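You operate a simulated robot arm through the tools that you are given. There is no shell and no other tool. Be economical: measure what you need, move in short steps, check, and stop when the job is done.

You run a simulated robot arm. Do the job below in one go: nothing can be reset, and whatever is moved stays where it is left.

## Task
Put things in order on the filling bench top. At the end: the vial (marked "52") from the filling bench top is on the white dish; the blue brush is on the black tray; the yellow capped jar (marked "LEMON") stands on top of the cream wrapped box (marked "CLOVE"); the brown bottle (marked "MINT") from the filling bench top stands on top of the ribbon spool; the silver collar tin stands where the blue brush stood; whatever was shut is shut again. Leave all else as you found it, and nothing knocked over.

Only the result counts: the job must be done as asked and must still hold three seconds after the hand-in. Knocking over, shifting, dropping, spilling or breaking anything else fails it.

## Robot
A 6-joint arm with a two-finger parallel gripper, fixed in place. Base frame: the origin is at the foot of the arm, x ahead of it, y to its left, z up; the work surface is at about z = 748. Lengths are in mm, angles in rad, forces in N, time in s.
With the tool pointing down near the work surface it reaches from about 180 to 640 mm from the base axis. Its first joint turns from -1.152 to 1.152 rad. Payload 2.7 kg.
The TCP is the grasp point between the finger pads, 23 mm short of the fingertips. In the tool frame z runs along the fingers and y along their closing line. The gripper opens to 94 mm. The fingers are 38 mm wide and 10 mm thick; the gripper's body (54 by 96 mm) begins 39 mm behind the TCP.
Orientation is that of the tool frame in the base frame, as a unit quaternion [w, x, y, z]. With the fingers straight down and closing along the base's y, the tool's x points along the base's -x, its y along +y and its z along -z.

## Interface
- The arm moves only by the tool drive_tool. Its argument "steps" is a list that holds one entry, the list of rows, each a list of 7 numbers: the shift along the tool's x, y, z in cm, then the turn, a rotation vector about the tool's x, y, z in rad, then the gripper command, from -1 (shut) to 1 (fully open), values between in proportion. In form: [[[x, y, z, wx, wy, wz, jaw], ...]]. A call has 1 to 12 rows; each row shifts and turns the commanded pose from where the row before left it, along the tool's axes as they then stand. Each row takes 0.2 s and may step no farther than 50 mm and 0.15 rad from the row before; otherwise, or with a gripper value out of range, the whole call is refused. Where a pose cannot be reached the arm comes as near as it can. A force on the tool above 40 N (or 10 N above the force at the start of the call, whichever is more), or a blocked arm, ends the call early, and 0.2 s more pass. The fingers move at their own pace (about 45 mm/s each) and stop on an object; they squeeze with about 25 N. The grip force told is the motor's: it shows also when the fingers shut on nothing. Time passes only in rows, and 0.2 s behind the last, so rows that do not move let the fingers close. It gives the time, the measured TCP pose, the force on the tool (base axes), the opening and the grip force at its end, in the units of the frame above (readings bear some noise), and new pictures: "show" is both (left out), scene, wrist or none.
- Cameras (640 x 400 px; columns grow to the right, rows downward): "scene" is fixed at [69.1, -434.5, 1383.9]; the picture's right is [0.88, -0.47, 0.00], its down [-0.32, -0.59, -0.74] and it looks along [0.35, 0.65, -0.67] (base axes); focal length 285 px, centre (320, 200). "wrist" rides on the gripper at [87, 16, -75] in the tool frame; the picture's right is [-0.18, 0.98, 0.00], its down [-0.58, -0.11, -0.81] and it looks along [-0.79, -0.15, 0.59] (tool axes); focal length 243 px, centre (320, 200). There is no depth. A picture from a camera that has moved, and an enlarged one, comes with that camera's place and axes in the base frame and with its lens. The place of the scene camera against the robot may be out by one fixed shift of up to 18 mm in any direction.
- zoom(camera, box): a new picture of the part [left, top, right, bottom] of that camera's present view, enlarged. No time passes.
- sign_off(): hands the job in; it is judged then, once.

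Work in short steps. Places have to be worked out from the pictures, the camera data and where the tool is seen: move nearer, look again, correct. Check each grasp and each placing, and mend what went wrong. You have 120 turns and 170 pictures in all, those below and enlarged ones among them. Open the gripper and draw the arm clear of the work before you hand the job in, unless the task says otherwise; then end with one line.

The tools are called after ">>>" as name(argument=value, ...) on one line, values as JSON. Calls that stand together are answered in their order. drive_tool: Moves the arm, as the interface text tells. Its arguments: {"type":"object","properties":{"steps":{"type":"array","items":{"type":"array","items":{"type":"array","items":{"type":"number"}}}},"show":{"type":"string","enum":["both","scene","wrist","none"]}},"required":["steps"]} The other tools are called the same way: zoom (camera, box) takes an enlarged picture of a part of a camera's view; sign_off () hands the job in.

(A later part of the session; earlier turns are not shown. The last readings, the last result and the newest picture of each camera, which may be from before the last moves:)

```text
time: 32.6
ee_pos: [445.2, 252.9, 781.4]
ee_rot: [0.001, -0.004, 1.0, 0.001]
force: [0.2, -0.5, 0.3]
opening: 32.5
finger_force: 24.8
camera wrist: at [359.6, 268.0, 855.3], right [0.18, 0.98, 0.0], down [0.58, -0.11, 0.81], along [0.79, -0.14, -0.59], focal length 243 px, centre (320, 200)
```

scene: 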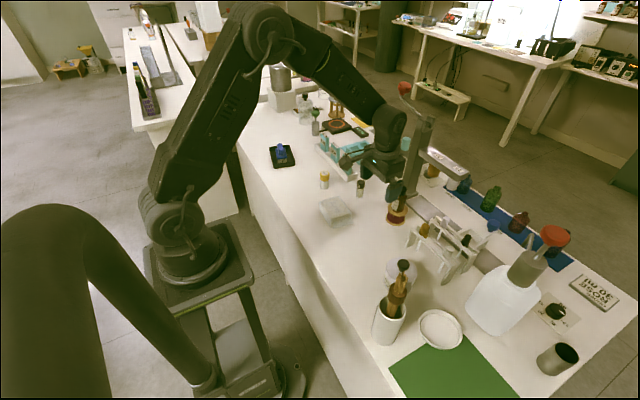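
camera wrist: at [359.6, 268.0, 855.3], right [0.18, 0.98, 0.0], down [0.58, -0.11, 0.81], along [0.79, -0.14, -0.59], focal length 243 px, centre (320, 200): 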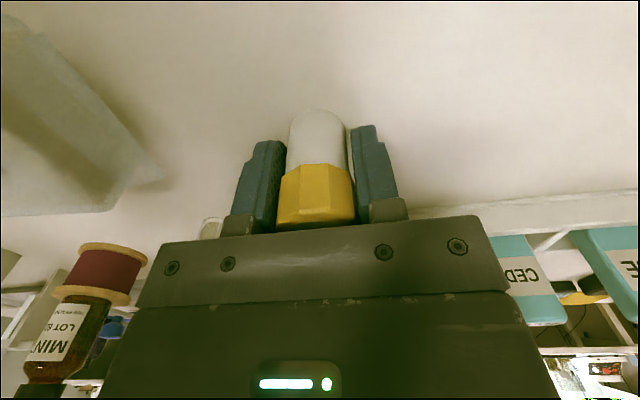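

LEMON gripped. Lifting and moving to a spot where the CLOVE box is visible beside the gripper.

>>> drive_tool(steps=[[[0, 0, -3, 0, 0, 0, -1], [0, 0, -4, 0, 0, 0, -1], [0, 0, -4, 0, 0, 0, -1], [2.5, -2, 0, 0, 0, 0, -1], [2.5, -2, 0, 0, 0, 0, -1], [2.5, -2, 0, 0, 0, 0, -1], [0, 0, 0, 0, 0, 0, -1]]])

>>> zoom(camera="wrist", box=[80, 0, 320, 150])

>>> zoom(camera="scene", box=[288, 170, 384, 230])

```text
time: 34.2
ee_pos: [367.7, 190.9, 893.3]
ee_rot: [0.001, -0.004, 1.0, 0.001]
force: [-0.4, 0.5, -0.4]
opening: 32.6
finger_force: 24.8
camera wrist: at [282.4, 206.8, 967.6], right [0.18, 0.98, 0.0], down [0.58, -0.11, 0.81], along [0.79, -0.14, -0.59], focal length 243 px, centre (320, 200)
```

scene: 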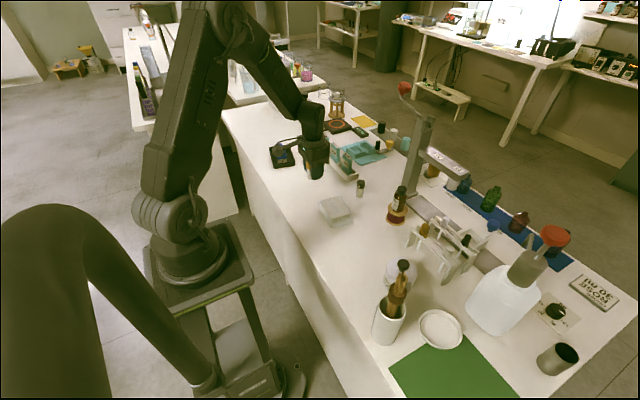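
wrist: 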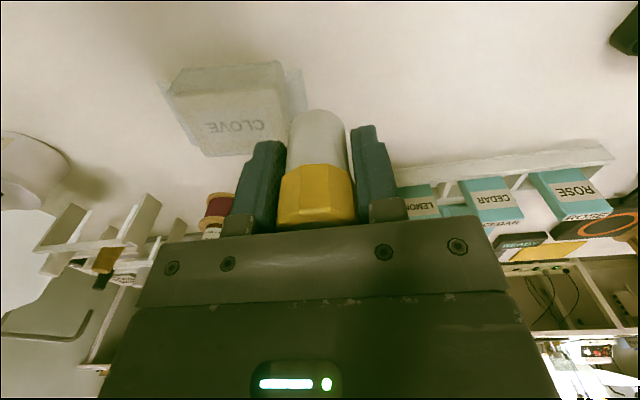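

```text
2.67 times, centred on (200, 75) of wrist
camera zoom: at [282.4, 206.8, 967.6], right [0.18, 0.98, 0.0], down [0.58, -0.11, 0.81], along [0.79, -0.14, -0.59], focal length 647 px, centre (640, 533)
```

zoom: 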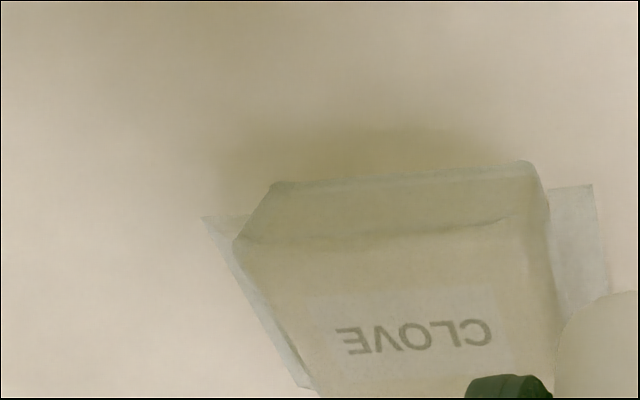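

```text
6.67 times, centred on (336, 200) of scene
camera zoom: at [69.1, -434.5, 1383.9], right [0.88, -0.47, 0.0], down [-0.32, -0.59, -0.74], along [0.35, 0.65, -0.67], focal length 1902 px, centre (213, 200)
```

zoom: 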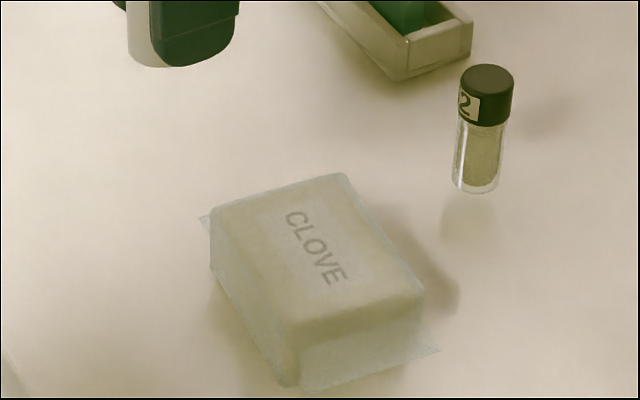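

Box top centre works out to about (397,112), z≈785. I'll move above and lower to roughly 15 mm clearance for a check.

>>> drive_tool(steps=[[[-1.5, -3.95, 0, 0, 0, 0, -1], [-1.5, -3.95, 0, 0, 0, 0, -1], [0, 0, 3, 0, 0, 0, -1], [0, 0, 2.5, 0, 0, 0, -1], [0, 0, 0, 0, 0, 0, -1]]])

>>> zoom(camera="scene", box=[288, 170, 384, 230])

```text
time: 35.4
ee_pos: [398.7, 110.2, 835.9]
ee_rot: [0.001, -0.004, 1.0, 0.001]
force: [0.0, -0.3, 0.4]
opening: 32.5
finger_force: 24.8
camera wrist: at [313.1, 127.0, 909.4], right [0.18, 0.98, 0.0], down [0.58, -0.11, 0.81], along [0.8, -0.14, -0.59], focal length 243 px, centre (320, 200)
```

scene: 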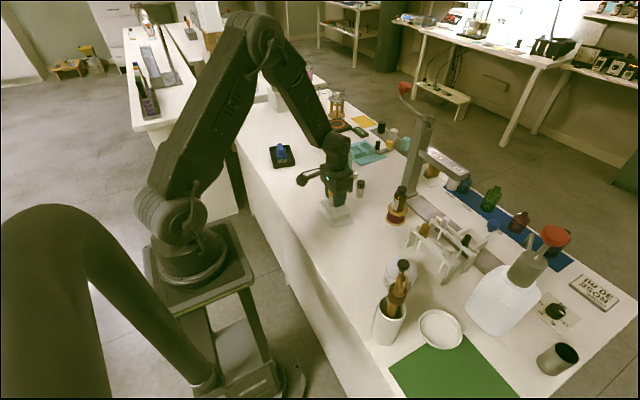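
wrist: 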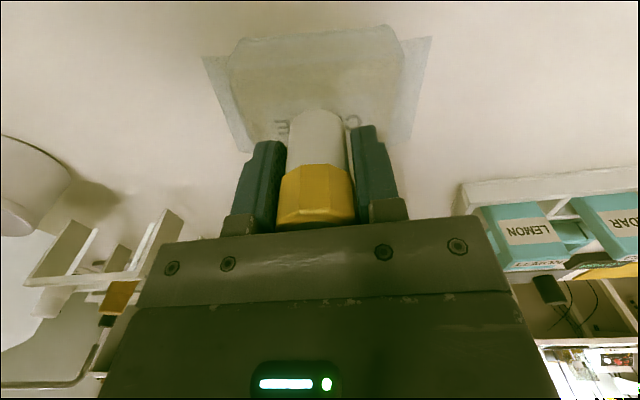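

```text
6.67 times, centred on (336, 200) of scene
camera zoom: at [69.2, -434.5, 1383.9], right [0.88, -0.47, 0.0], down [-0.32, -0.59, -0.74], along [0.35, 0.65, -0.67], focal length 1902 px, centre (213, 200)
```

zoom: 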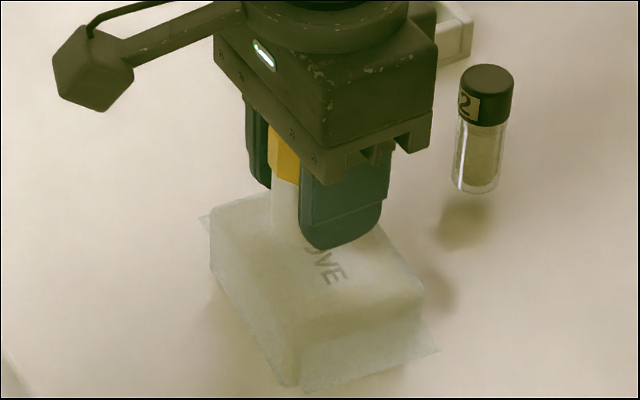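

The wrist and scene views both put the jar about 7 mm short of centre in x. I'll shift and lower stepwise.

>>> drive_tool(steps=[[[-0.7, 0.2, 0, 0, 0, 0, -1], [0, 0, 0.6, 0, 0, 0, -1], [0, 0, 0.4, 0, 0, 0, -1], [0, 0, 0.2, 0, 0, 0, -1], [0, 0, 0.2, 0, 0, 0, -1], [0, 0, 0.2, 0, 0, 0, -1], [0, 0, 0, 0, 0, 0, -1]]])

>>> zoom(camera="scene", box=[288, 170, 384, 230])

```text
time: 37.0
ee_pos: [406.8, 112.5, 821.3]
ee_rot: [0.001, -0.003, 1.0, 0.001]
force: [-4.1, -1.6, 18.2]
opening: 32.4
finger_force: 25.0
camera wrist: at [320.8, 129.7, 894.6], right [0.18, 0.98, 0.0], down [0.58, -0.11, 0.81], along [0.8, -0.14, -0.59], focal length 243 px, centre (320, 200)
```

scene: 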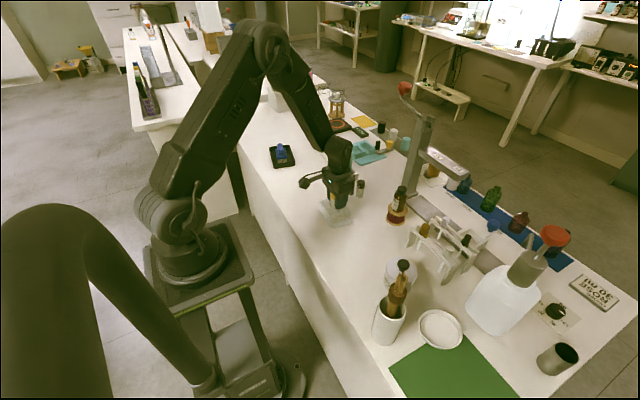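
wrist: 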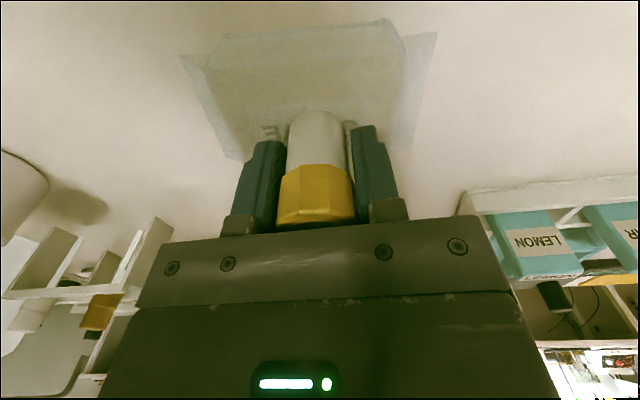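

```text
6.67 times, centred on (336, 200) of scene
camera zoom: at [68.8, -434.6, 1383.9], right [0.88, -0.47, 0.0], down [-0.32, -0.59, -0.74], along [0.35, 0.65, -0.67], focal length 1902 px, centre (213, 200)
```

zoom: 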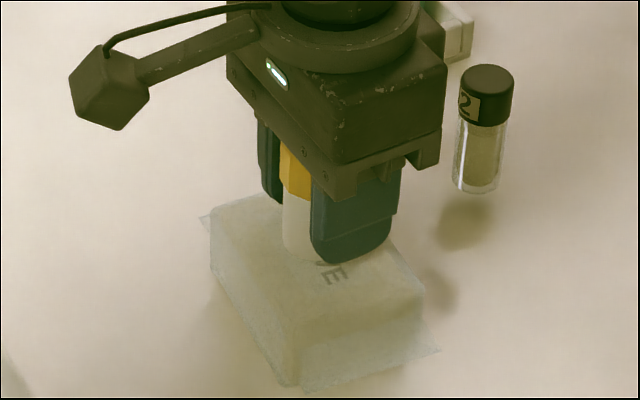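

Jar is in contact near the box centre. Easing off, opening and rising.

>>> drive_tool(steps=[[[0, 0, -0.1, 0, 0, 0, -1], [0, 0, 0, 0, 0, 0, -0.1], [0, 0, 0, 0, 0, 0, 0.2], [0, 0, 0, 0, 0, 0, 0.2], [0, 0, -2, 0, 0, 0, 0.2], [0, 0, -3, 0, 0, 0, 0.2], [0, 0, -4, 0, 0, 0, 0.5], [0, 0, -2, 0, 0, 0, 1]]])

>>> zoom(camera="scene", box=[288, 170, 384, 230])

```text
time: 38.8
ee_pos: [406.2, 115.2, 932.5]
ee_rot: [0.002, -0.004, 1.0, 0.0]
force: [-0.1, -0.4, -0.7]
opening: 93.8
finger_force: 0.1
camera wrist: at [319.8, 131.5, 1005.2], right [0.18, 0.98, 0.0], down [0.58, -0.11, 0.81], along [0.79, -0.14, -0.59], focal length 243 px, centre (320, 200)
```

scene: 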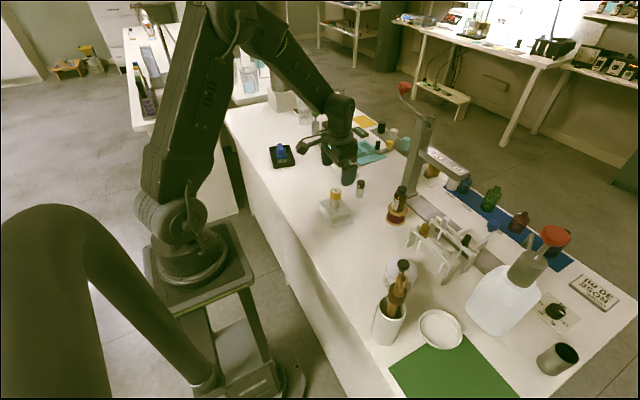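
wrist: 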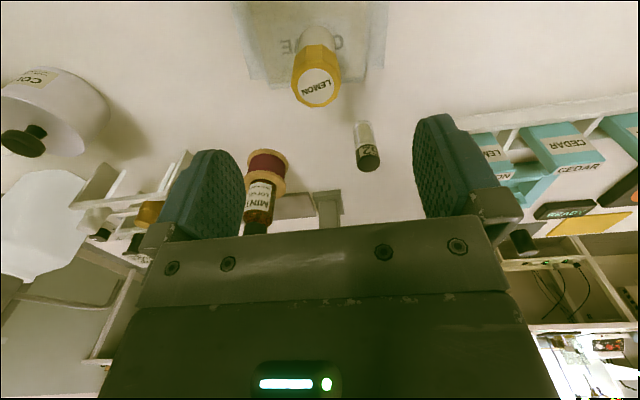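

```text
6.67 times, centred on (336, 200) of scene
camera zoom: at [69.1, -434.5, 1383.9], right [0.88, -0.47, 0.0], down [-0.32, -0.59, -0.74], along [0.35, 0.65, -0.67], focal length 1902 px, centre (213, 200)
```

zoom: 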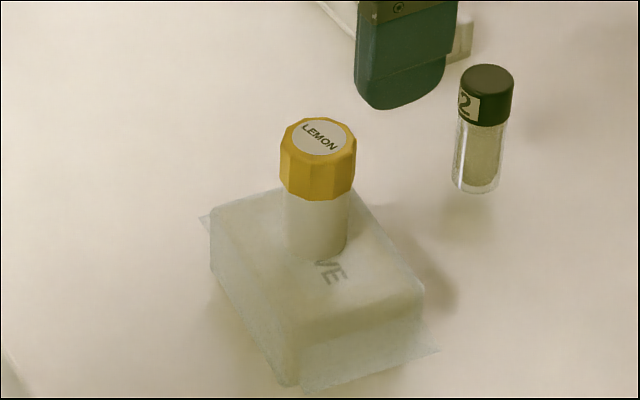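

LEMON stands on the box. Now measuring the "52" vial.

>>> zoom(camera="wrist", box=[320, 100, 416, 180])

```text
5.00 times, centred on (368, 140) of wrist
camera zoom: at [319.8, 131.5, 1005.2], right [0.18, 0.98, 0.0], down [0.58, -0.11, 0.81], along [0.79, -0.14, -0.59], focal length 1213 px, centre (80, 500)
```

zoom: 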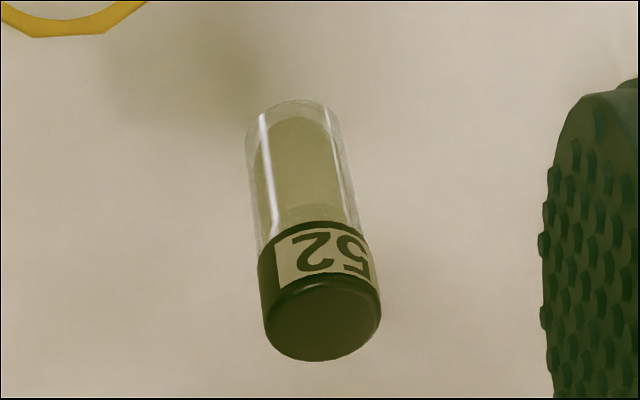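

Vial 52: centre about (520,152), top z≈813, ~26 mm cap. Moving over and partway down for a centring check.

>>> drive_tool(steps=[[[-3.8, 1.23, 0, 0, 0, 0, 1], [-3.8, 1.23, 0, 0, 0, 0, 1], [-3.8, 1.23, 0, 0, 0, 0, 1], [0, 0, 4, 0, 0, 0, 1], [0, 0, 4, 0, 0, 0, 1], [0, 0, 0, 0, 0, 0, 1]]], show="wrist")

```text
time: 40.2
ee_pos: [521.8, 152.9, 851.3]
ee_rot: [0.0, -0.003, 1.0, 0.0]
force: [-0.5, -0.6, 0.1]
opening: 93.8
finger_force: 0.0
camera wrist: at [436.2, 167.9, 925.0], right [0.18, 0.98, 0.0], down [0.58, -0.11, 0.81], along [0.79, -0.14, -0.59], focal length 243 px, centre (320, 200)
```

wrist: 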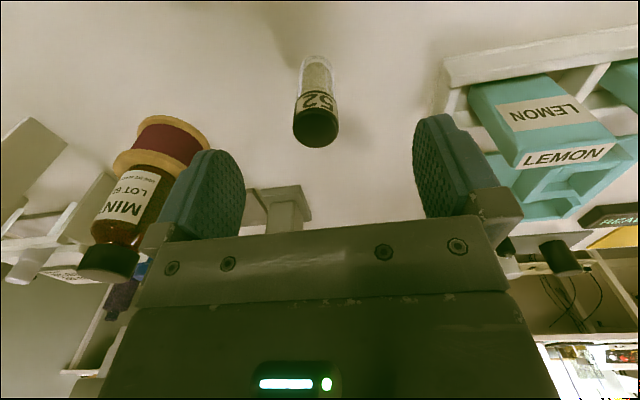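

Centred. Descending to z≈795 and closing.

>>> drive_tool(steps=[[[0, -0.1, 2, 0, 0, 0, 1], [0, 0, 2, 0, 0, 0, 1], [0, 0, 1.6, 0, 0, 0, 1], [0, 0, 0, 0, 0, 0, 1], [0, 0, 0, 0, 0, 0, -1], [0, 0, 0, 0, 0, 0, -1], [0, 0, 0, 0, 0, 0, -1], [0, 0, 0, 0, 0, 0, -1], [0, 0, 0, 0, 0, 0, -1]]], show="wrist")

```text
time: 42.2
ee_pos: [520.1, 149.3, 795.2]
ee_rot: [0.001, -0.003, 1.0, 0.001]
force: [-0.4, -0.5, 0.0]
opening: 24.7
finger_force: 25.6
camera wrist: at [434.4, 166.0, 869.1], right [0.18, 0.98, 0.0], down [0.58, -0.11, 0.81], along [0.79, -0.14, -0.59], focal length 243 px, centre (320, 200)
```

wrist: 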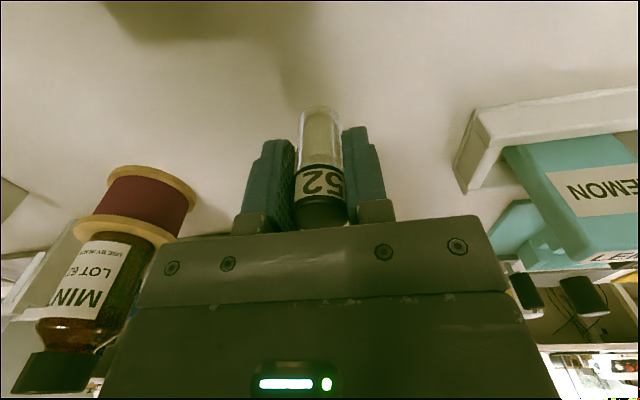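

Vial gripped (24.7 mm). The tall stick cup near (299,-261) stands beside the dish, so I'll travel high and turn the tool +90° to keep the wrist camera away from it.

>>> drive_tool(steps=[[[0, 0, -2, 0, 0, 0, -1], [0, 0, -5, 0, 0, 0, -1], [0, 0, -5, 0, 0, 0, -1], [0, 0, -5, 0, 0, 0, -1], [1.6, -4.2, 0, 0, 0, 0, -1], [1.6, -4.2, 0, 0, 0, 0, -1], [1.6, -4.2, 0, 0, 0, 0, -1], [1.6, -4.2, 0, 0, 0, 0, -1], [1.6, -4.2, 0, 0, 0, 0, -1]]], show="none")

>>> drive_tool(steps=[[[0, 0, 0, 0, 0, 0.1428, -1], [0, 0, 0, 0, 0, 0.1428, -1], [0, 0, 0, 0, 0, 0.1428, -1], [0, 0, 0, 0, 0, 0.1428, -1], [0, 0, 0, 0, 0, 0.1428, -1], [0, 0, 0, 0, 0, 0.1428, -1], [0, 0, 0, 0, 0, 0.1428, -1], [0, 0, 0, 0, 0, 0.1428, -1], [0, 0, 0, 0, 0, 0.1428, -1], [0, 0, 0, 0, 0, 0.1428, -1], [0, 0, 0, 0, 0, 0.1428, -1], [0, 0, 0, 0, 0, 0, -1]]])

```text
time: 44.2
ee_pos: [440.7, -59.0, 963.9]
ee_rot: [0.002, -0.004, 1.0, 0.001]
force: [-0.4, -0.2, -1.3]
opening: 24.7
finger_force: 25.3
```

```text
time: 46.8
ee_pos: [443.1, -59.7, 964.4]
ee_rot: [0.0, 0.704, 0.71, 0.002]
force: [0.2, -0.1, -0.8]
opening: 24.7
finger_force: 25.3
camera wrist: at [458.9, 26.5, 1038.2], right [0.98, -0.18, 0.0], down [-0.11, -0.58, 0.81], along [-0.14, -0.79, -0.59], focal length 243 px, centre (320, 200)
```

scene: 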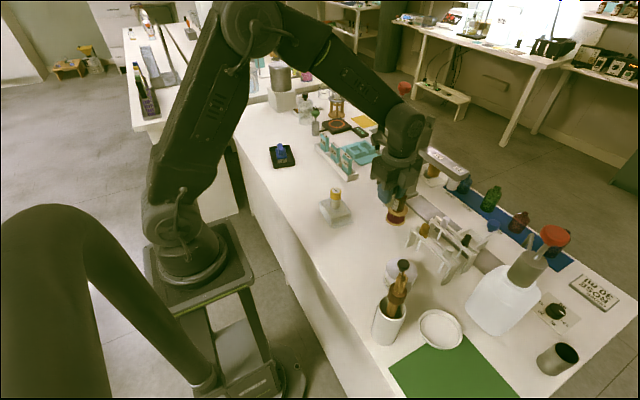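
wrist: 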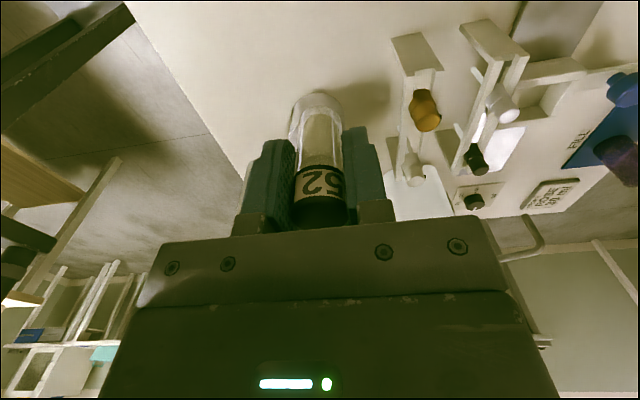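

Moving forward over the tin at this height to see the dish.

>>> drive_tool(steps=[[[-4.6, -0.5, 0, 0, 0, 0, -1], [-4.6, -0.5, 0, 0, 0, 0, -1], [-4.6, -0.5, 0, 0, 0, 0, -1], [0, 0, 0, 0, 0, 0, -1]]])

```text
time: 47.8
ee_pos: [430.2, -199.0, 964.7]
ee_rot: [0.0, 0.704, 0.71, 0.002]
force: [0.0, -0.2, -0.2]
opening: 24.5
finger_force: 25.2
camera wrist: at [446.4, -111.5, 1039.5], right [0.98, -0.18, 0.0], down [-0.11, -0.58, 0.81], along [-0.14, -0.79, -0.59], focal length 243 px, centre (320, 200)
```

scene: 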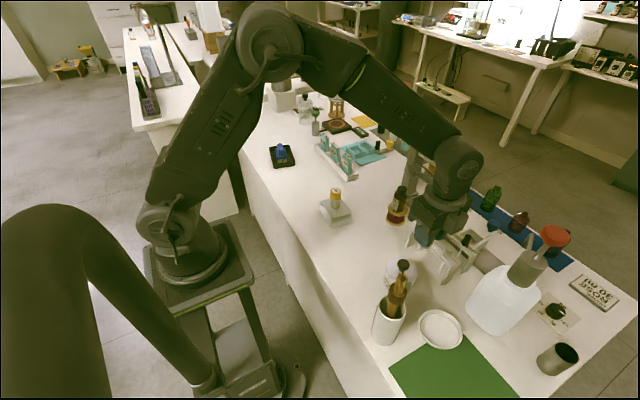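
wrist: 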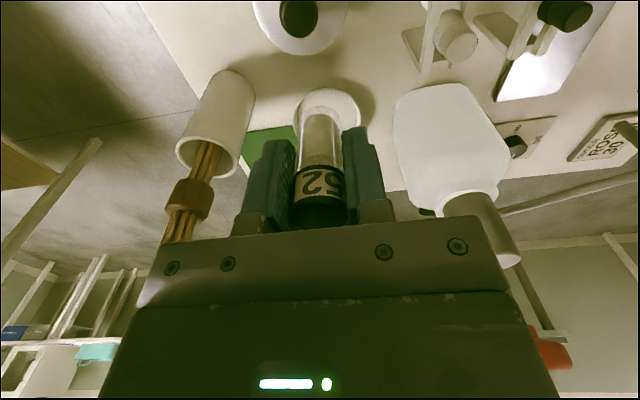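

The dish is at roughly (423,-300), the cup at (315,-262), and the pump bottle's left side at x≈490. I'll move above the dish while still high.

>>> drive_tool(steps=[[[-3.4, -0.25, 0, 0, 0, 0, -1], [-3.4, -0.25, 0, 0, 0, 0, -1], [-3.3, -0.25, 0, 0, 0, 0, -1], [0, 0, 3, 0, 0, 0, -1], [0, 0, 3, 0, 0, 0, -1], [0, 0, 0, 0, 0, 0, -1]]])

>>> zoom(camera="scene", box=[360, 200, 552, 320])

```text
time: 49.2
ee_pos: [421.5, -297.5, 904.8]
ee_rot: [0.0, 0.705, 0.709, 0.001]
force: [0.0, 0.0, -0.7]
opening: 24.9
finger_force: 24.9
camera wrist: at [437.8, -210.5, 978.6], right [0.98, -0.18, 0.0], down [-0.11, -0.58, 0.81], along [-0.14, -0.79, -0.59], focal length 243 px, centre (320, 200)
```

scene: 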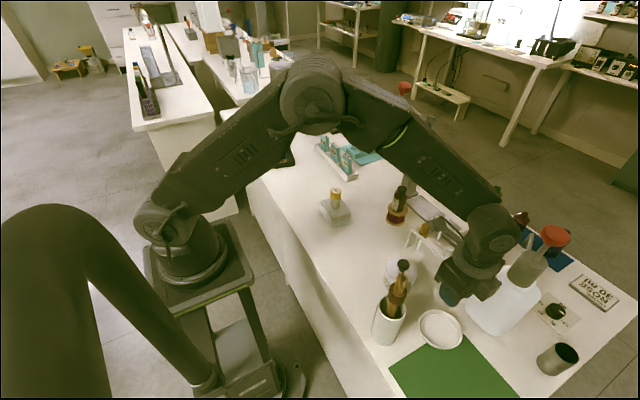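
wrist: 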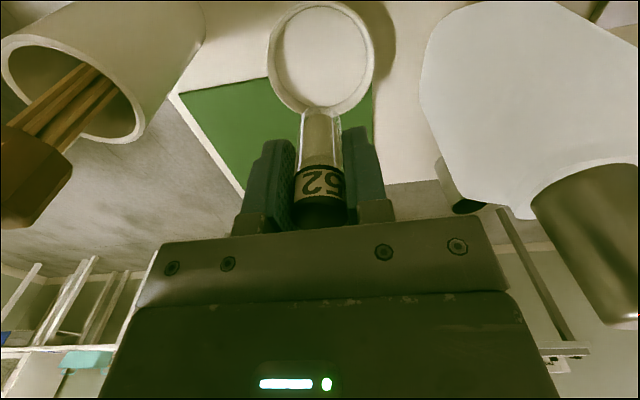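

```text
3.33 times, centred on (456, 260) of scene
camera zoom: at [69.2, -434.5, 1383.9], right [0.88, -0.47, 0.0], down [-0.32, -0.59, -0.74], along [0.35, 0.65, -0.67], focal length 951 px, centre (-133, 0)
```

zoom: 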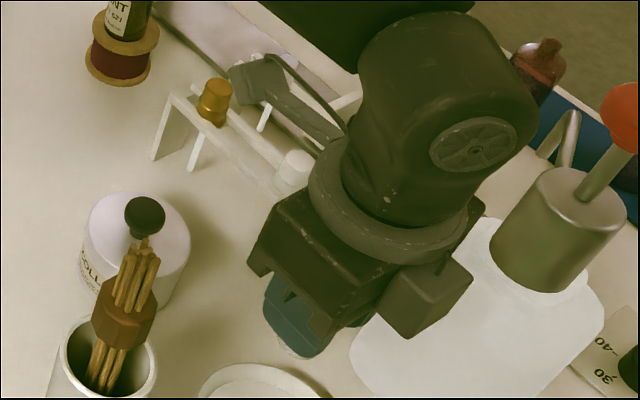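

Dish centre is (423,-302); nearly aligned. Shift 4 mm and descend to ~15 mm above the dish floor.

>>> drive_tool(steps=[[[-0.4, 0.1, 3, 0, 0, 0, -1], [0, 0, 3, 0, 0, 0, -1], [0, 0, 2.8, 0, 0, 0, -1], [0, 0, 0, 0, 0, 0, -1]]])

>>> zoom(camera="scene", box=[360, 250, 520, 350])

```text
time: 50.2
ee_pos: [425.2, -302.7, 816.3]
ee_rot: [0.001, 0.705, 0.71, 0.001]
force: [-0.4, -0.8, -0.6]
opening: 24.6
finger_force: 25.0
camera wrist: at [441.5, -216.0, 889.2], right [0.98, -0.18, 0.0], down [-0.11, -0.58, 0.81], along [-0.14, -0.79, -0.59], focal length 243 px, centre (320, 200)
```

scene: 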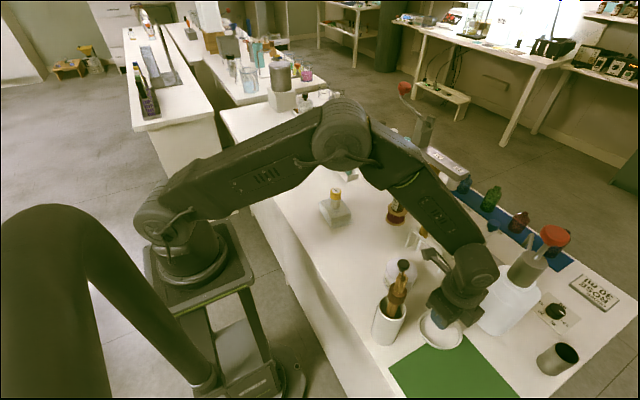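
wrist: 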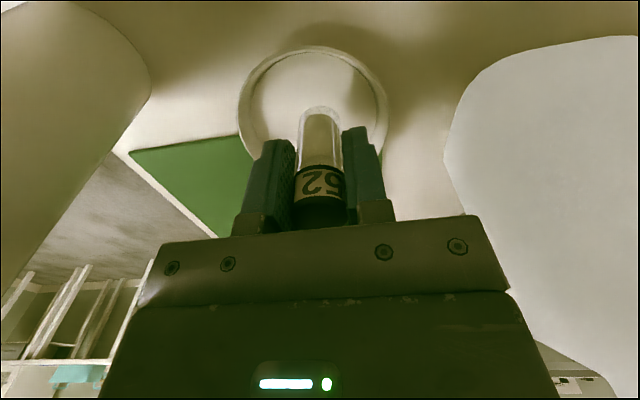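

```text
4.00 times, centred on (440, 300) of scene
camera zoom: at [69.2, -434.5, 1383.9], right [0.88, -0.47, 0.0], down [-0.32, -0.59, -0.74], along [0.35, 0.65, -0.67], focal length 1141 px, centre (-160, -200)
```

zoom: 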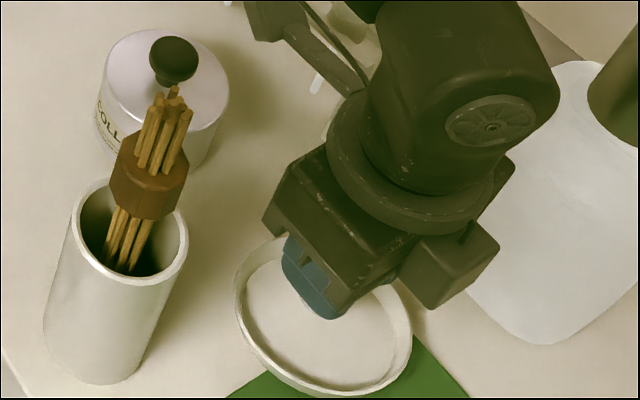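

Vial is over the dish interior. Lowering stepwise to contact.

>>> drive_tool(steps=[[[0, -0.3, 0.8, 0, 0, 0, -1], [0, 0, 0.4, 0, 0, 0, -1], [0, 0, 0.2, 0, 0, 0, -1], [0, 0, 0.2, 0, 0, 0, -1], [0, 0, 0, 0, 0, 0, -1]]], show="none")

```text
time: 51.4
ee_pos: [421.1, -303.2, 802.3]
ee_rot: [0.003, 0.705, 0.709, 0.002]
force: [0.6, 1.8, 19.2]
opening: 24.4
finger_force: 25.1
```

Contact at 19 N. Easing off, opening gently and rising.

>>> drive_tool(steps=[[[0, 0, -0.15, 0, 0, 0, -1], [0, 0, 0, 0, 0, 0, -0.3], [0, 0, 0, 0, 0, 0, 0], [0, 0, 0, 0, 0, 0, 0], [0, 0, -2, 0, 0, 0, 0], [0, 0, -3, 0, 0, 0, 0], [0, 0, -5, 0, 0, 0, 0], [0, 0, -4, 0, 0, 0, 0], [0, 0, 0, 0, 0, 0, 0]]])

>>> zoom(camera="wrist", box=[224, 0, 416, 120])

```text
time: 53.4
ee_pos: [418.6, -302.6, 942.4]
ee_rot: [0.0, 0.705, 0.71, 0.001]
force: [-0.2, 0.4, 0.0]
opening: 47.1
finger_force: 0.0
camera wrist: at [434.5, -215.3, 1017.2], right [0.98, -0.18, 0.0], down [-0.11, -0.58, 0.81], along [-0.14, -0.79, -0.59], focal length 243 px, centre (320, 200)
```

scene: 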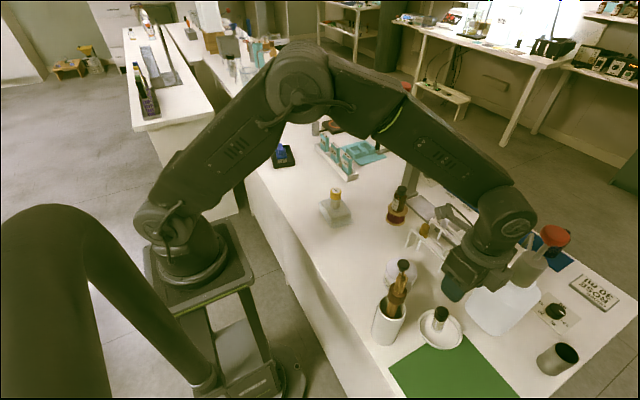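
wrist: 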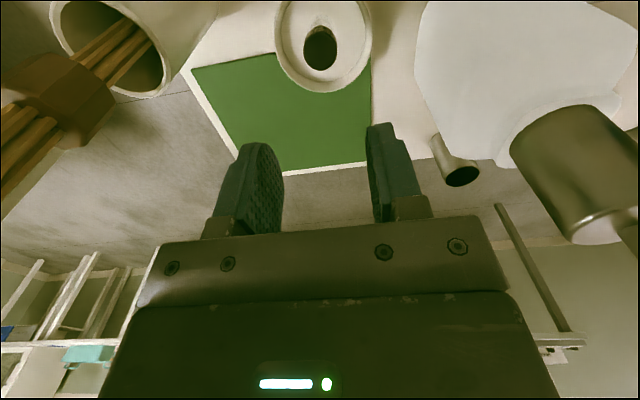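

```text
3.33 times, centred on (320, 60) of wrist
camera zoom: at [434.5, -215.3, 1017.2], right [0.98, -0.18, 0.0], down [-0.11, -0.58, 0.81], along [-0.14, -0.79, -0.59], focal length 809 px, centre (320, 667)
```

zoom: 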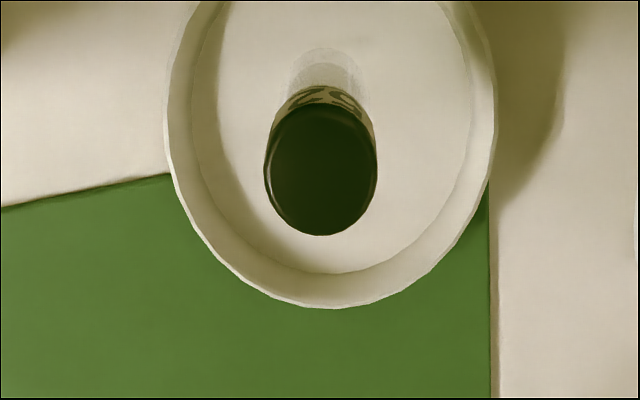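

Vial stands upright in the dish. Now back off to view the COLLAR tin.

>>> drive_tool(steps=[[[4.5, -0.1, 0, 0, 0, 0, 1], [4.5, -0.1, 0, 0, 0, 0, 1], [4.5, -0.1, 0, 0, 0, 0, 1], [0, 0, 0, 0, 0, 0, 1]]])

>>> zoom(camera="wrist", box=[224, 0, 416, 120])

>>> zoom(camera="scene", box=[352, 235, 480, 355])

```text
time: 54.4
ee_pos: [416.3, -166.7, 945.2]
ee_rot: [0.0, 0.705, 0.709, 0.002]
force: [0.5, -0.3, 0.4]
opening: 93.8
finger_force: 0.0
camera wrist: at [432.8, -79.7, 1018.8], right [0.98, -0.18, 0.0], down [-0.11, -0.58, 0.81], along [-0.14, -0.79, -0.59], focal length 243 px, centre (320, 200)
```

scene: 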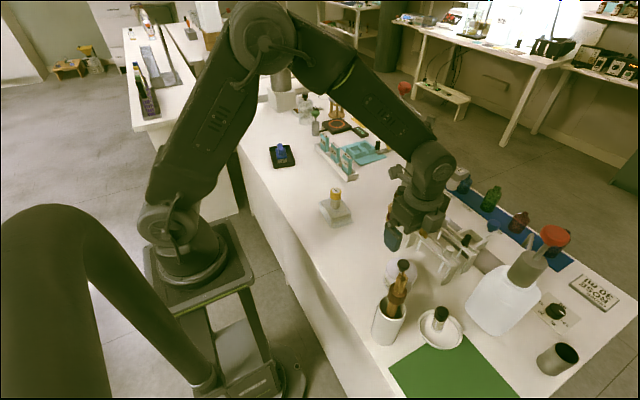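
wrist: 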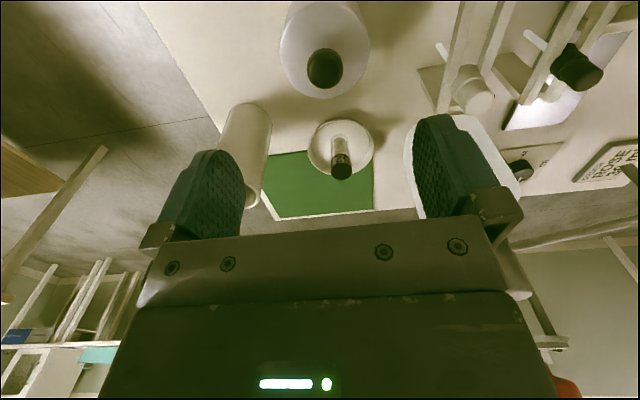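

```text
3.33 times, centred on (320, 60) of wrist
camera zoom: at [432.8, -79.7, 1018.8], right [0.98, -0.18, 0.0], down [-0.11, -0.58, 0.81], along [-0.14, -0.79, -0.59], focal length 809 px, centre (320, 667)
```

zoom: 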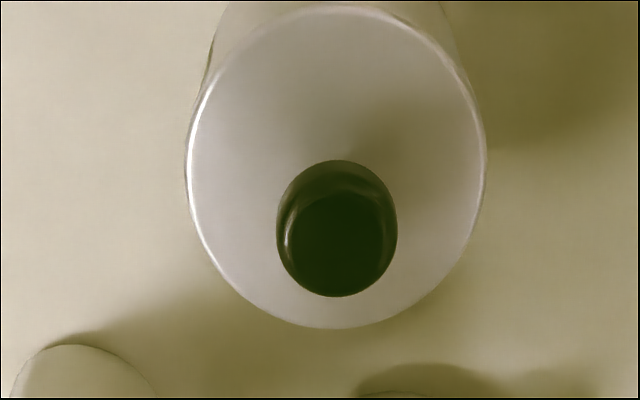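

```text
3.33 times, centred on (416, 295) of scene
camera zoom: at [69.2, -434.5, 1383.9], right [0.88, -0.47, 0.0], down [-0.32, -0.59, -0.74], along [0.35, 0.65, -0.67], focal length 951 px, centre (0, -117)
```

zoom: 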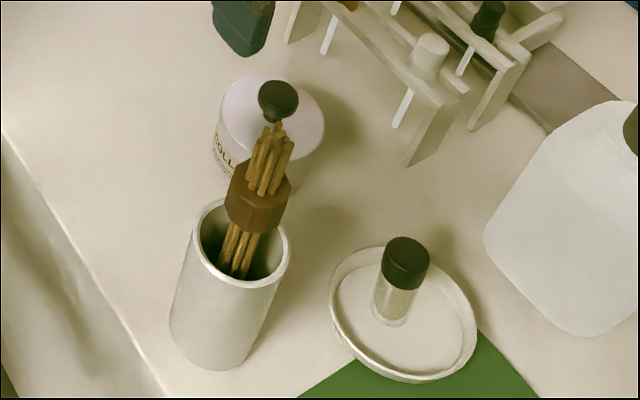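

Tin top centre is about (422,-168), diameter ~76 mm, knob top near z 835. I'll shift over it and drop to z≈885 for a second measurement.

>>> drive_tool(steps=[[[0, 0.5, 3, 0, 0, 0, 1], [0, 0, 3, 0, 0, 0, 1], [0, 0, 0, 0, 0, 0, 1]]], show="wrist")

>>> zoom(camera="wrist", box=[224, 0, 416, 120])

```text
time: 55.2
ee_pos: [418.7, -167.4, 881.9]
ee_rot: [0.0, 0.704, 0.71, 0.001]
force: [0.0, -0.7, 0.1]
opening: 93.7
finger_force: 0.1
camera wrist: at [435.7, -80.6, 956.9], right [0.98, -0.18, 0.0], down [-0.11, -0.58, 0.81], along [-0.14, -0.79, -0.59], focal length 243 px, centre (320, 200)
```

wrist: 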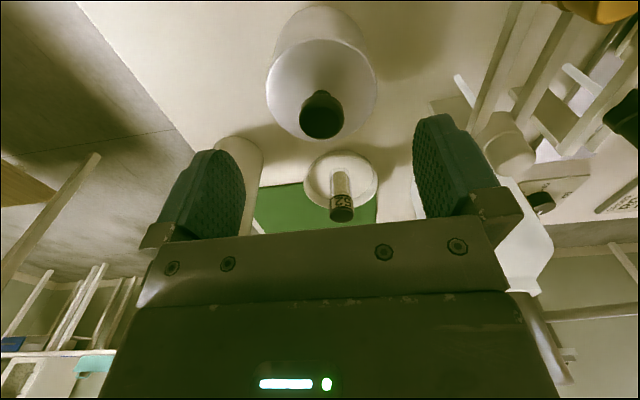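

```text
3.33 times, centred on (320, 60) of wrist
camera zoom: at [435.7, -80.6, 956.9], right [0.98, -0.18, 0.0], down [-0.11, -0.58, 0.81], along [-0.14, -0.79, -0.59], focal length 809 px, centre (320, 667)
```

zoom: 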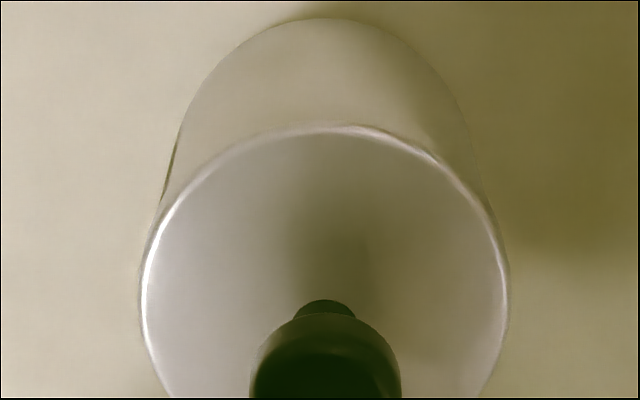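

Two views agree: tin centre (422,-172), diameter 73.5, body top z≈802, knob top ≈829. I'll grip the body with TCP at z≈797, leaving clearance above the knob.

>>> drive_tool(steps=[[[-0.4, 0.2, 2, 0, 0, 0, 1], [0, 0, 2.5, 0, 0, 0, 1], [0, 0, 0, 0, 0, 0, 1]]])

>>> zoom(camera="scene", box=[352, 210, 480, 290])

```text
time: 56.0
ee_pos: [423.2, -173.6, 837.8]
ee_rot: [0.0, 0.705, 0.709, 0.002]
force: [0.6, 0.1, 0.5]
opening: 93.9
finger_force: 0.0
camera wrist: at [439.1, -85.9, 911.5], right [0.98, -0.18, 0.0], down [-0.11, -0.58, 0.81], along [-0.14, -0.79, -0.59], focal length 243 px, centre (320, 200)
```

scene: 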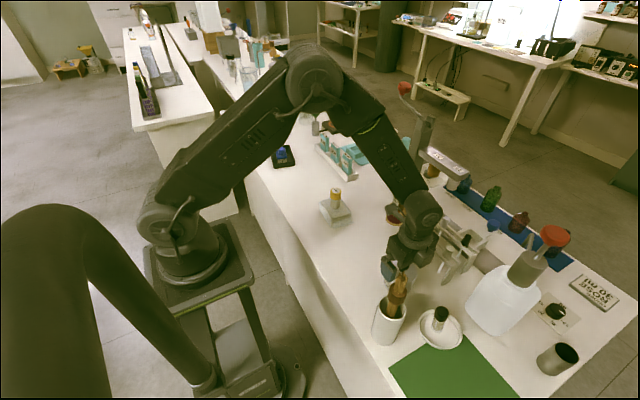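
wrist: 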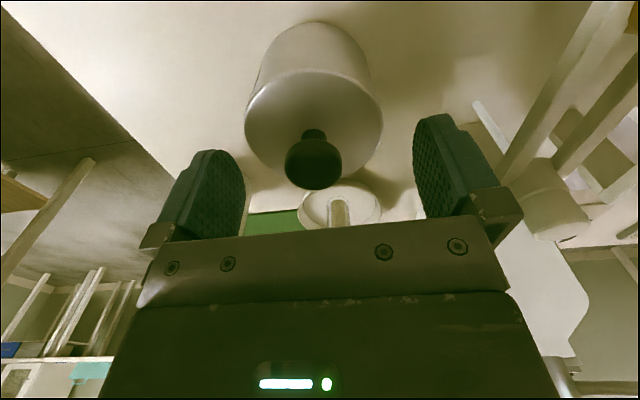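

```text
5.00 times, centred on (416, 250) of scene
camera zoom: at [69.2, -434.5, 1383.9], right [0.88, -0.47, 0.0], down [-0.32, -0.59, -0.74], along [0.35, 0.65, -0.67], focal length 1427 px, centre (-160, -50)
```

zoom: 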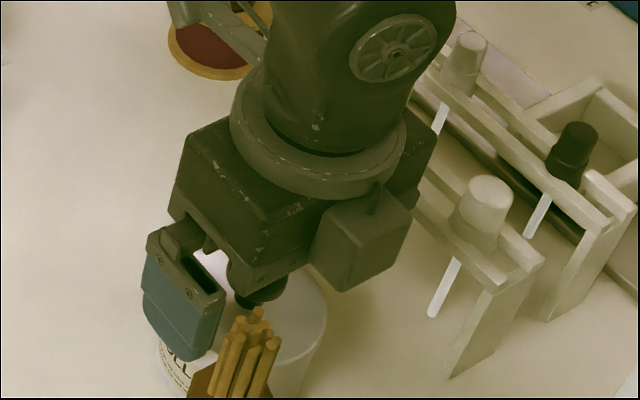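

The tin is about 3 mm to -x of the jaw centre. I'll correct, descend 41 mm and close.

>>> drive_tool(steps=[[[0, -0.3, 1, 0, 0, 0, 1], [0, 0, 1.5, 0, 0, 0, 1], [0, 0, 1.5, 0, 0, 0, 1], [0, 0, 0, 0, 0, 0, 1], [0, 0, 0, 0, 0, 0, -1], [0, 0, 0, 0, 0, 0, -1], [0, 0, 0, 0, 0, 0, -1]]])

```text
time: 57.6
ee_pos: [417.9, -172.6, 799.5]
ee_rot: [0.0, 0.705, 0.709, 0.002]
force: [1.2, 0.5, 0.2]
opening: 71.4
finger_force: 25.1
camera wrist: at [434.0, -84.9, 872.7], right [0.98, -0.18, 0.0], down [-0.11, -0.58, 0.81], along [-0.14, -0.79, -0.59], focal length 243 px, centre (320, 200)
```

scene: 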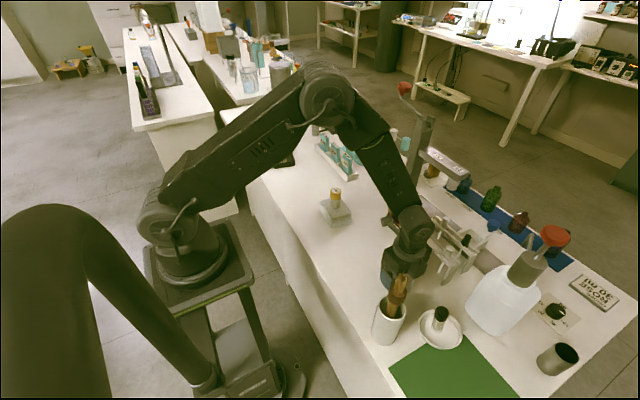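
wrist: 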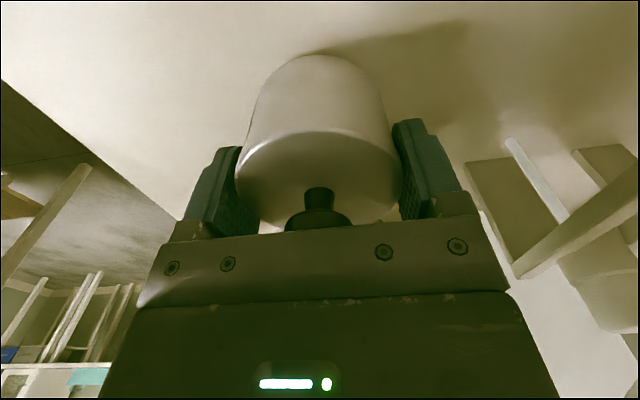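

Gripped at 71.4 mm, knob clear of the palm. Test lift of 40 mm.

>>> drive_tool(steps=[[[0, 0, -1, 0, 0, 0, -1], [0, 0, -3, 0, 0, 0, -1], [0, 0, 0, 0, 0, 0, -1]]])

>>> zoom(camera="scene", box=[352, 210, 480, 290])

```text
time: 58.4
ee_pos: [418.7, -170.7, 837.3]
ee_rot: [0.0, 0.705, 0.71, 0.001]
force: [-0.5, -0.4, -0.1]
opening: 71.4
finger_force: 25.2
camera wrist: at [435.0, -84.6, 910.7], right [0.98, -0.18, 0.0], down [-0.11, -0.58, 0.81], along [-0.14, -0.79, -0.59], focal length 243 px, centre (320, 200)
```

scene: 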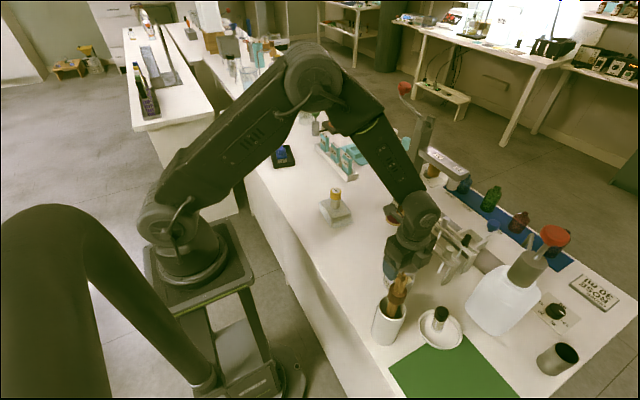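
wrist: 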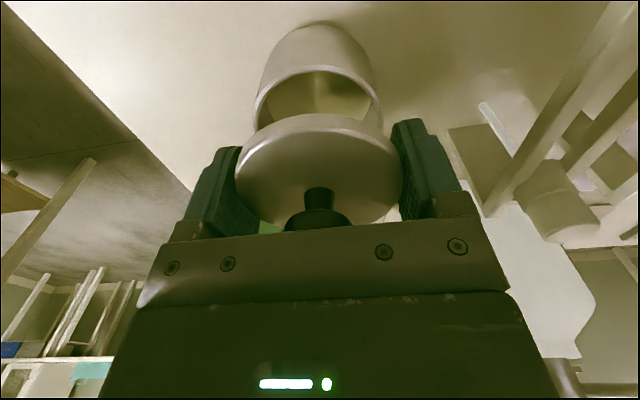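

```text
5.00 times, centred on (416, 250) of scene
camera zoom: at [69.1, -434.5, 1383.9], right [0.88, -0.47, 0.0], down [-0.32, -0.59, -0.74], along [0.35, 0.65, -0.67], focal length 1427 px, centre (-160, -50)
```

zoom: 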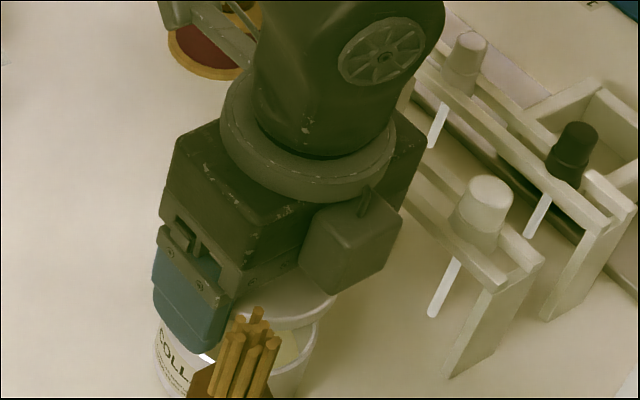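

The lid came off in the gripper; the body stays put. Let me look closely at how lid and pot fit together.

>>> zoom(camera="wrist", box=[224, 10, 416, 130])

>>> zoom(camera="wrist", box=[224, 100, 416, 220])

```text
3.33 times, centred on (320, 70) of wrist
camera zoom: at [435.0, -84.6, 910.7], right [0.98, -0.18, 0.0], down [-0.11, -0.58, 0.81], along [-0.14, -0.79, -0.59], focal length 809 px, centre (320, 633)
```

zoom: 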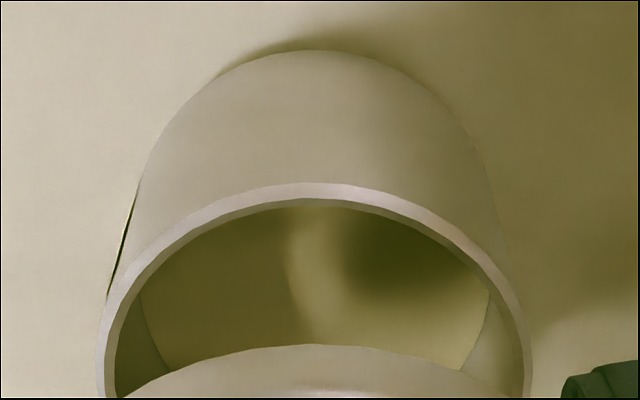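

```text
3.33 times, centred on (320, 160) of wrist
camera zoom: at [435.0, -84.6, 910.7], right [0.98, -0.18, 0.0], down [-0.11, -0.58, 0.81], along [-0.14, -0.79, -0.59], focal length 809 px, centre (320, 333)
```

zoom: 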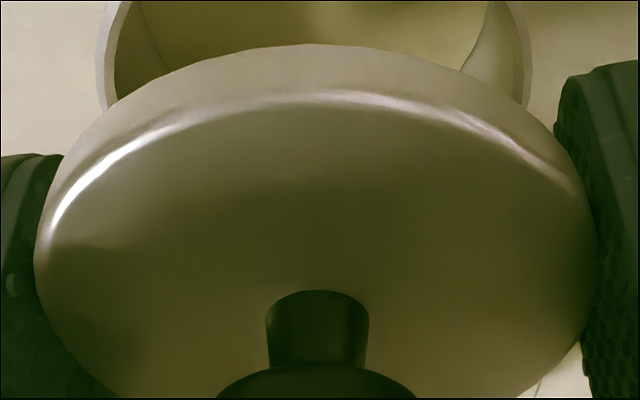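

The lid is a thin disc on top of the pot, slightly wider than it, so my grip took only the lid. I'll set it straight back, then handle the lid by its knob, and the pot separately.

>>> drive_tool(steps=[[[0, 0, 1.5, 0, 0, 0, -1], [0, 0, 1.5, 0, 0, 0, -1], [0, 0, 0.8, 0, 0, 0, -1], [0, 0, 0, 0, 0, 0, -1]]], show="wrist")

>>> zoom(camera="wrist", box=[224, 40, 416, 160])

```text
time: 58.9
ee_pos: [421.1, -171.3, 822.3]
ee_rot: [-0.001, 0.705, 0.71, -0.001]
force: [-3.1, 2.2, 11.2]
opening: 71.7
finger_force: 24.8
stopped in row 2: the force on the tool passed its limit (the readings are from after the stop); the commanded pose is now the measured one
camera wrist: at [436.7, -84.8, 896.6], right [0.98, -0.18, 0.0], down [-0.1, -0.58, 0.81], along [-0.14, -0.79, -0.59], focal length 243 px, centre (320, 200)
```

wrist: 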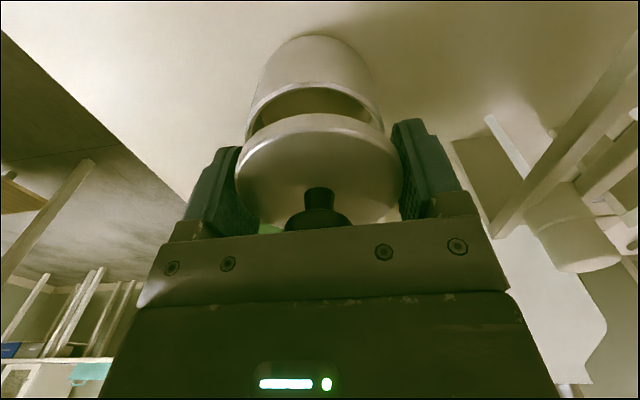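

```text
3.33 times, centred on (320, 100) of wrist
camera zoom: at [436.7, -84.8, 896.6], right [0.98, -0.18, 0.0], down [-0.1, -0.58, 0.81], along [-0.14, -0.79, -0.59], focal length 809 px, centre (320, 533)
```

zoom: 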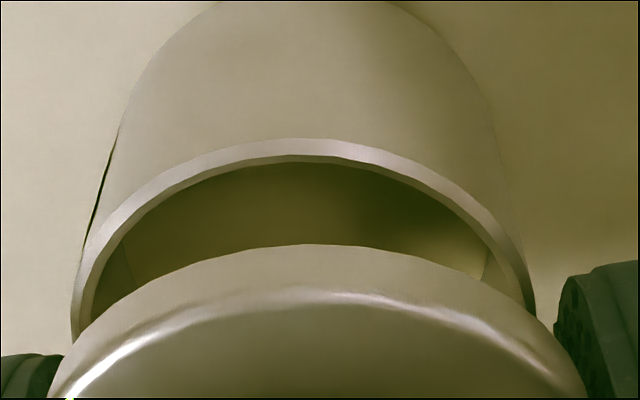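

The fingertip landed on the pot rim because the tool sits about 2.5 mm to +x of the pot. I'll rise 15 mm, shift back, and measure lid against pot again.

>>> drive_tool(steps=[[[0, 0, -1.5, 0, 0, 0, -1], [0, -0.27, 0, 0, 0, 0, -1], [0, 0, 0, 0, 0, 0, -1]]], show="wrist")

>>> zoom(camera="wrist", box=[224, 10, 416, 130])

>>> zoom(camera="wrist", box=[224, 100, 416, 220])

```text
time: 59.7
ee_pos: [418.4, -173.8, 837.9]
ee_rot: [0.0, 0.705, 0.709, 0.0]
force: [-0.5, 0.8, -0.6]
opening: 71.6
finger_force: 25.4
camera wrist: at [434.5, -85.6, 911.5], right [0.98, -0.18, 0.0], down [-0.1, -0.58, 0.81], along [-0.14, -0.79, -0.59], focal length 243 px, centre (320, 200)
```

wrist: 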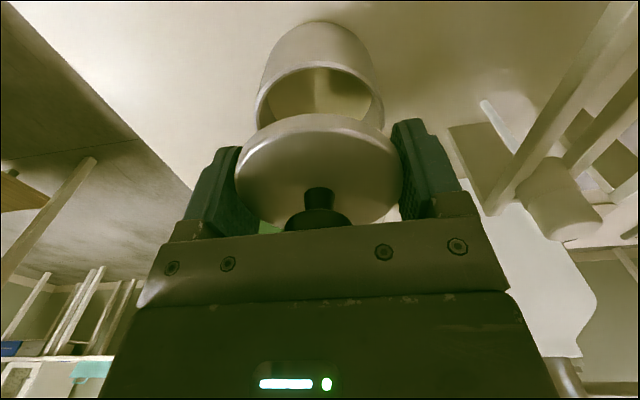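

```text
3.33 times, centred on (320, 70) of wrist
camera zoom: at [434.5, -85.6, 911.5], right [0.98, -0.18, 0.0], down [-0.1, -0.58, 0.81], along [-0.14, -0.79, -0.59], focal length 809 px, centre (320, 633)
```

zoom: 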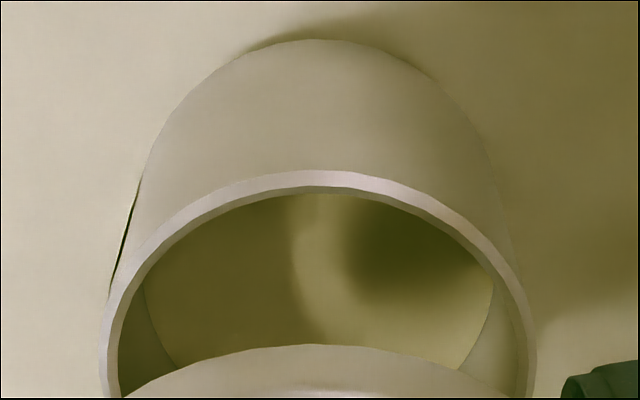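

```text
3.33 times, centred on (320, 160) of wrist
camera zoom: at [434.5, -85.6, 911.5], right [0.98, -0.18, 0.0], down [-0.1, -0.58, 0.81], along [-0.14, -0.79, -0.59], focal length 809 px, centre (320, 333)
```

zoom: 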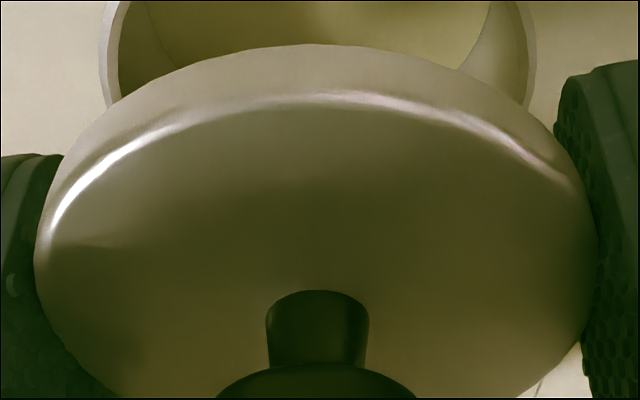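

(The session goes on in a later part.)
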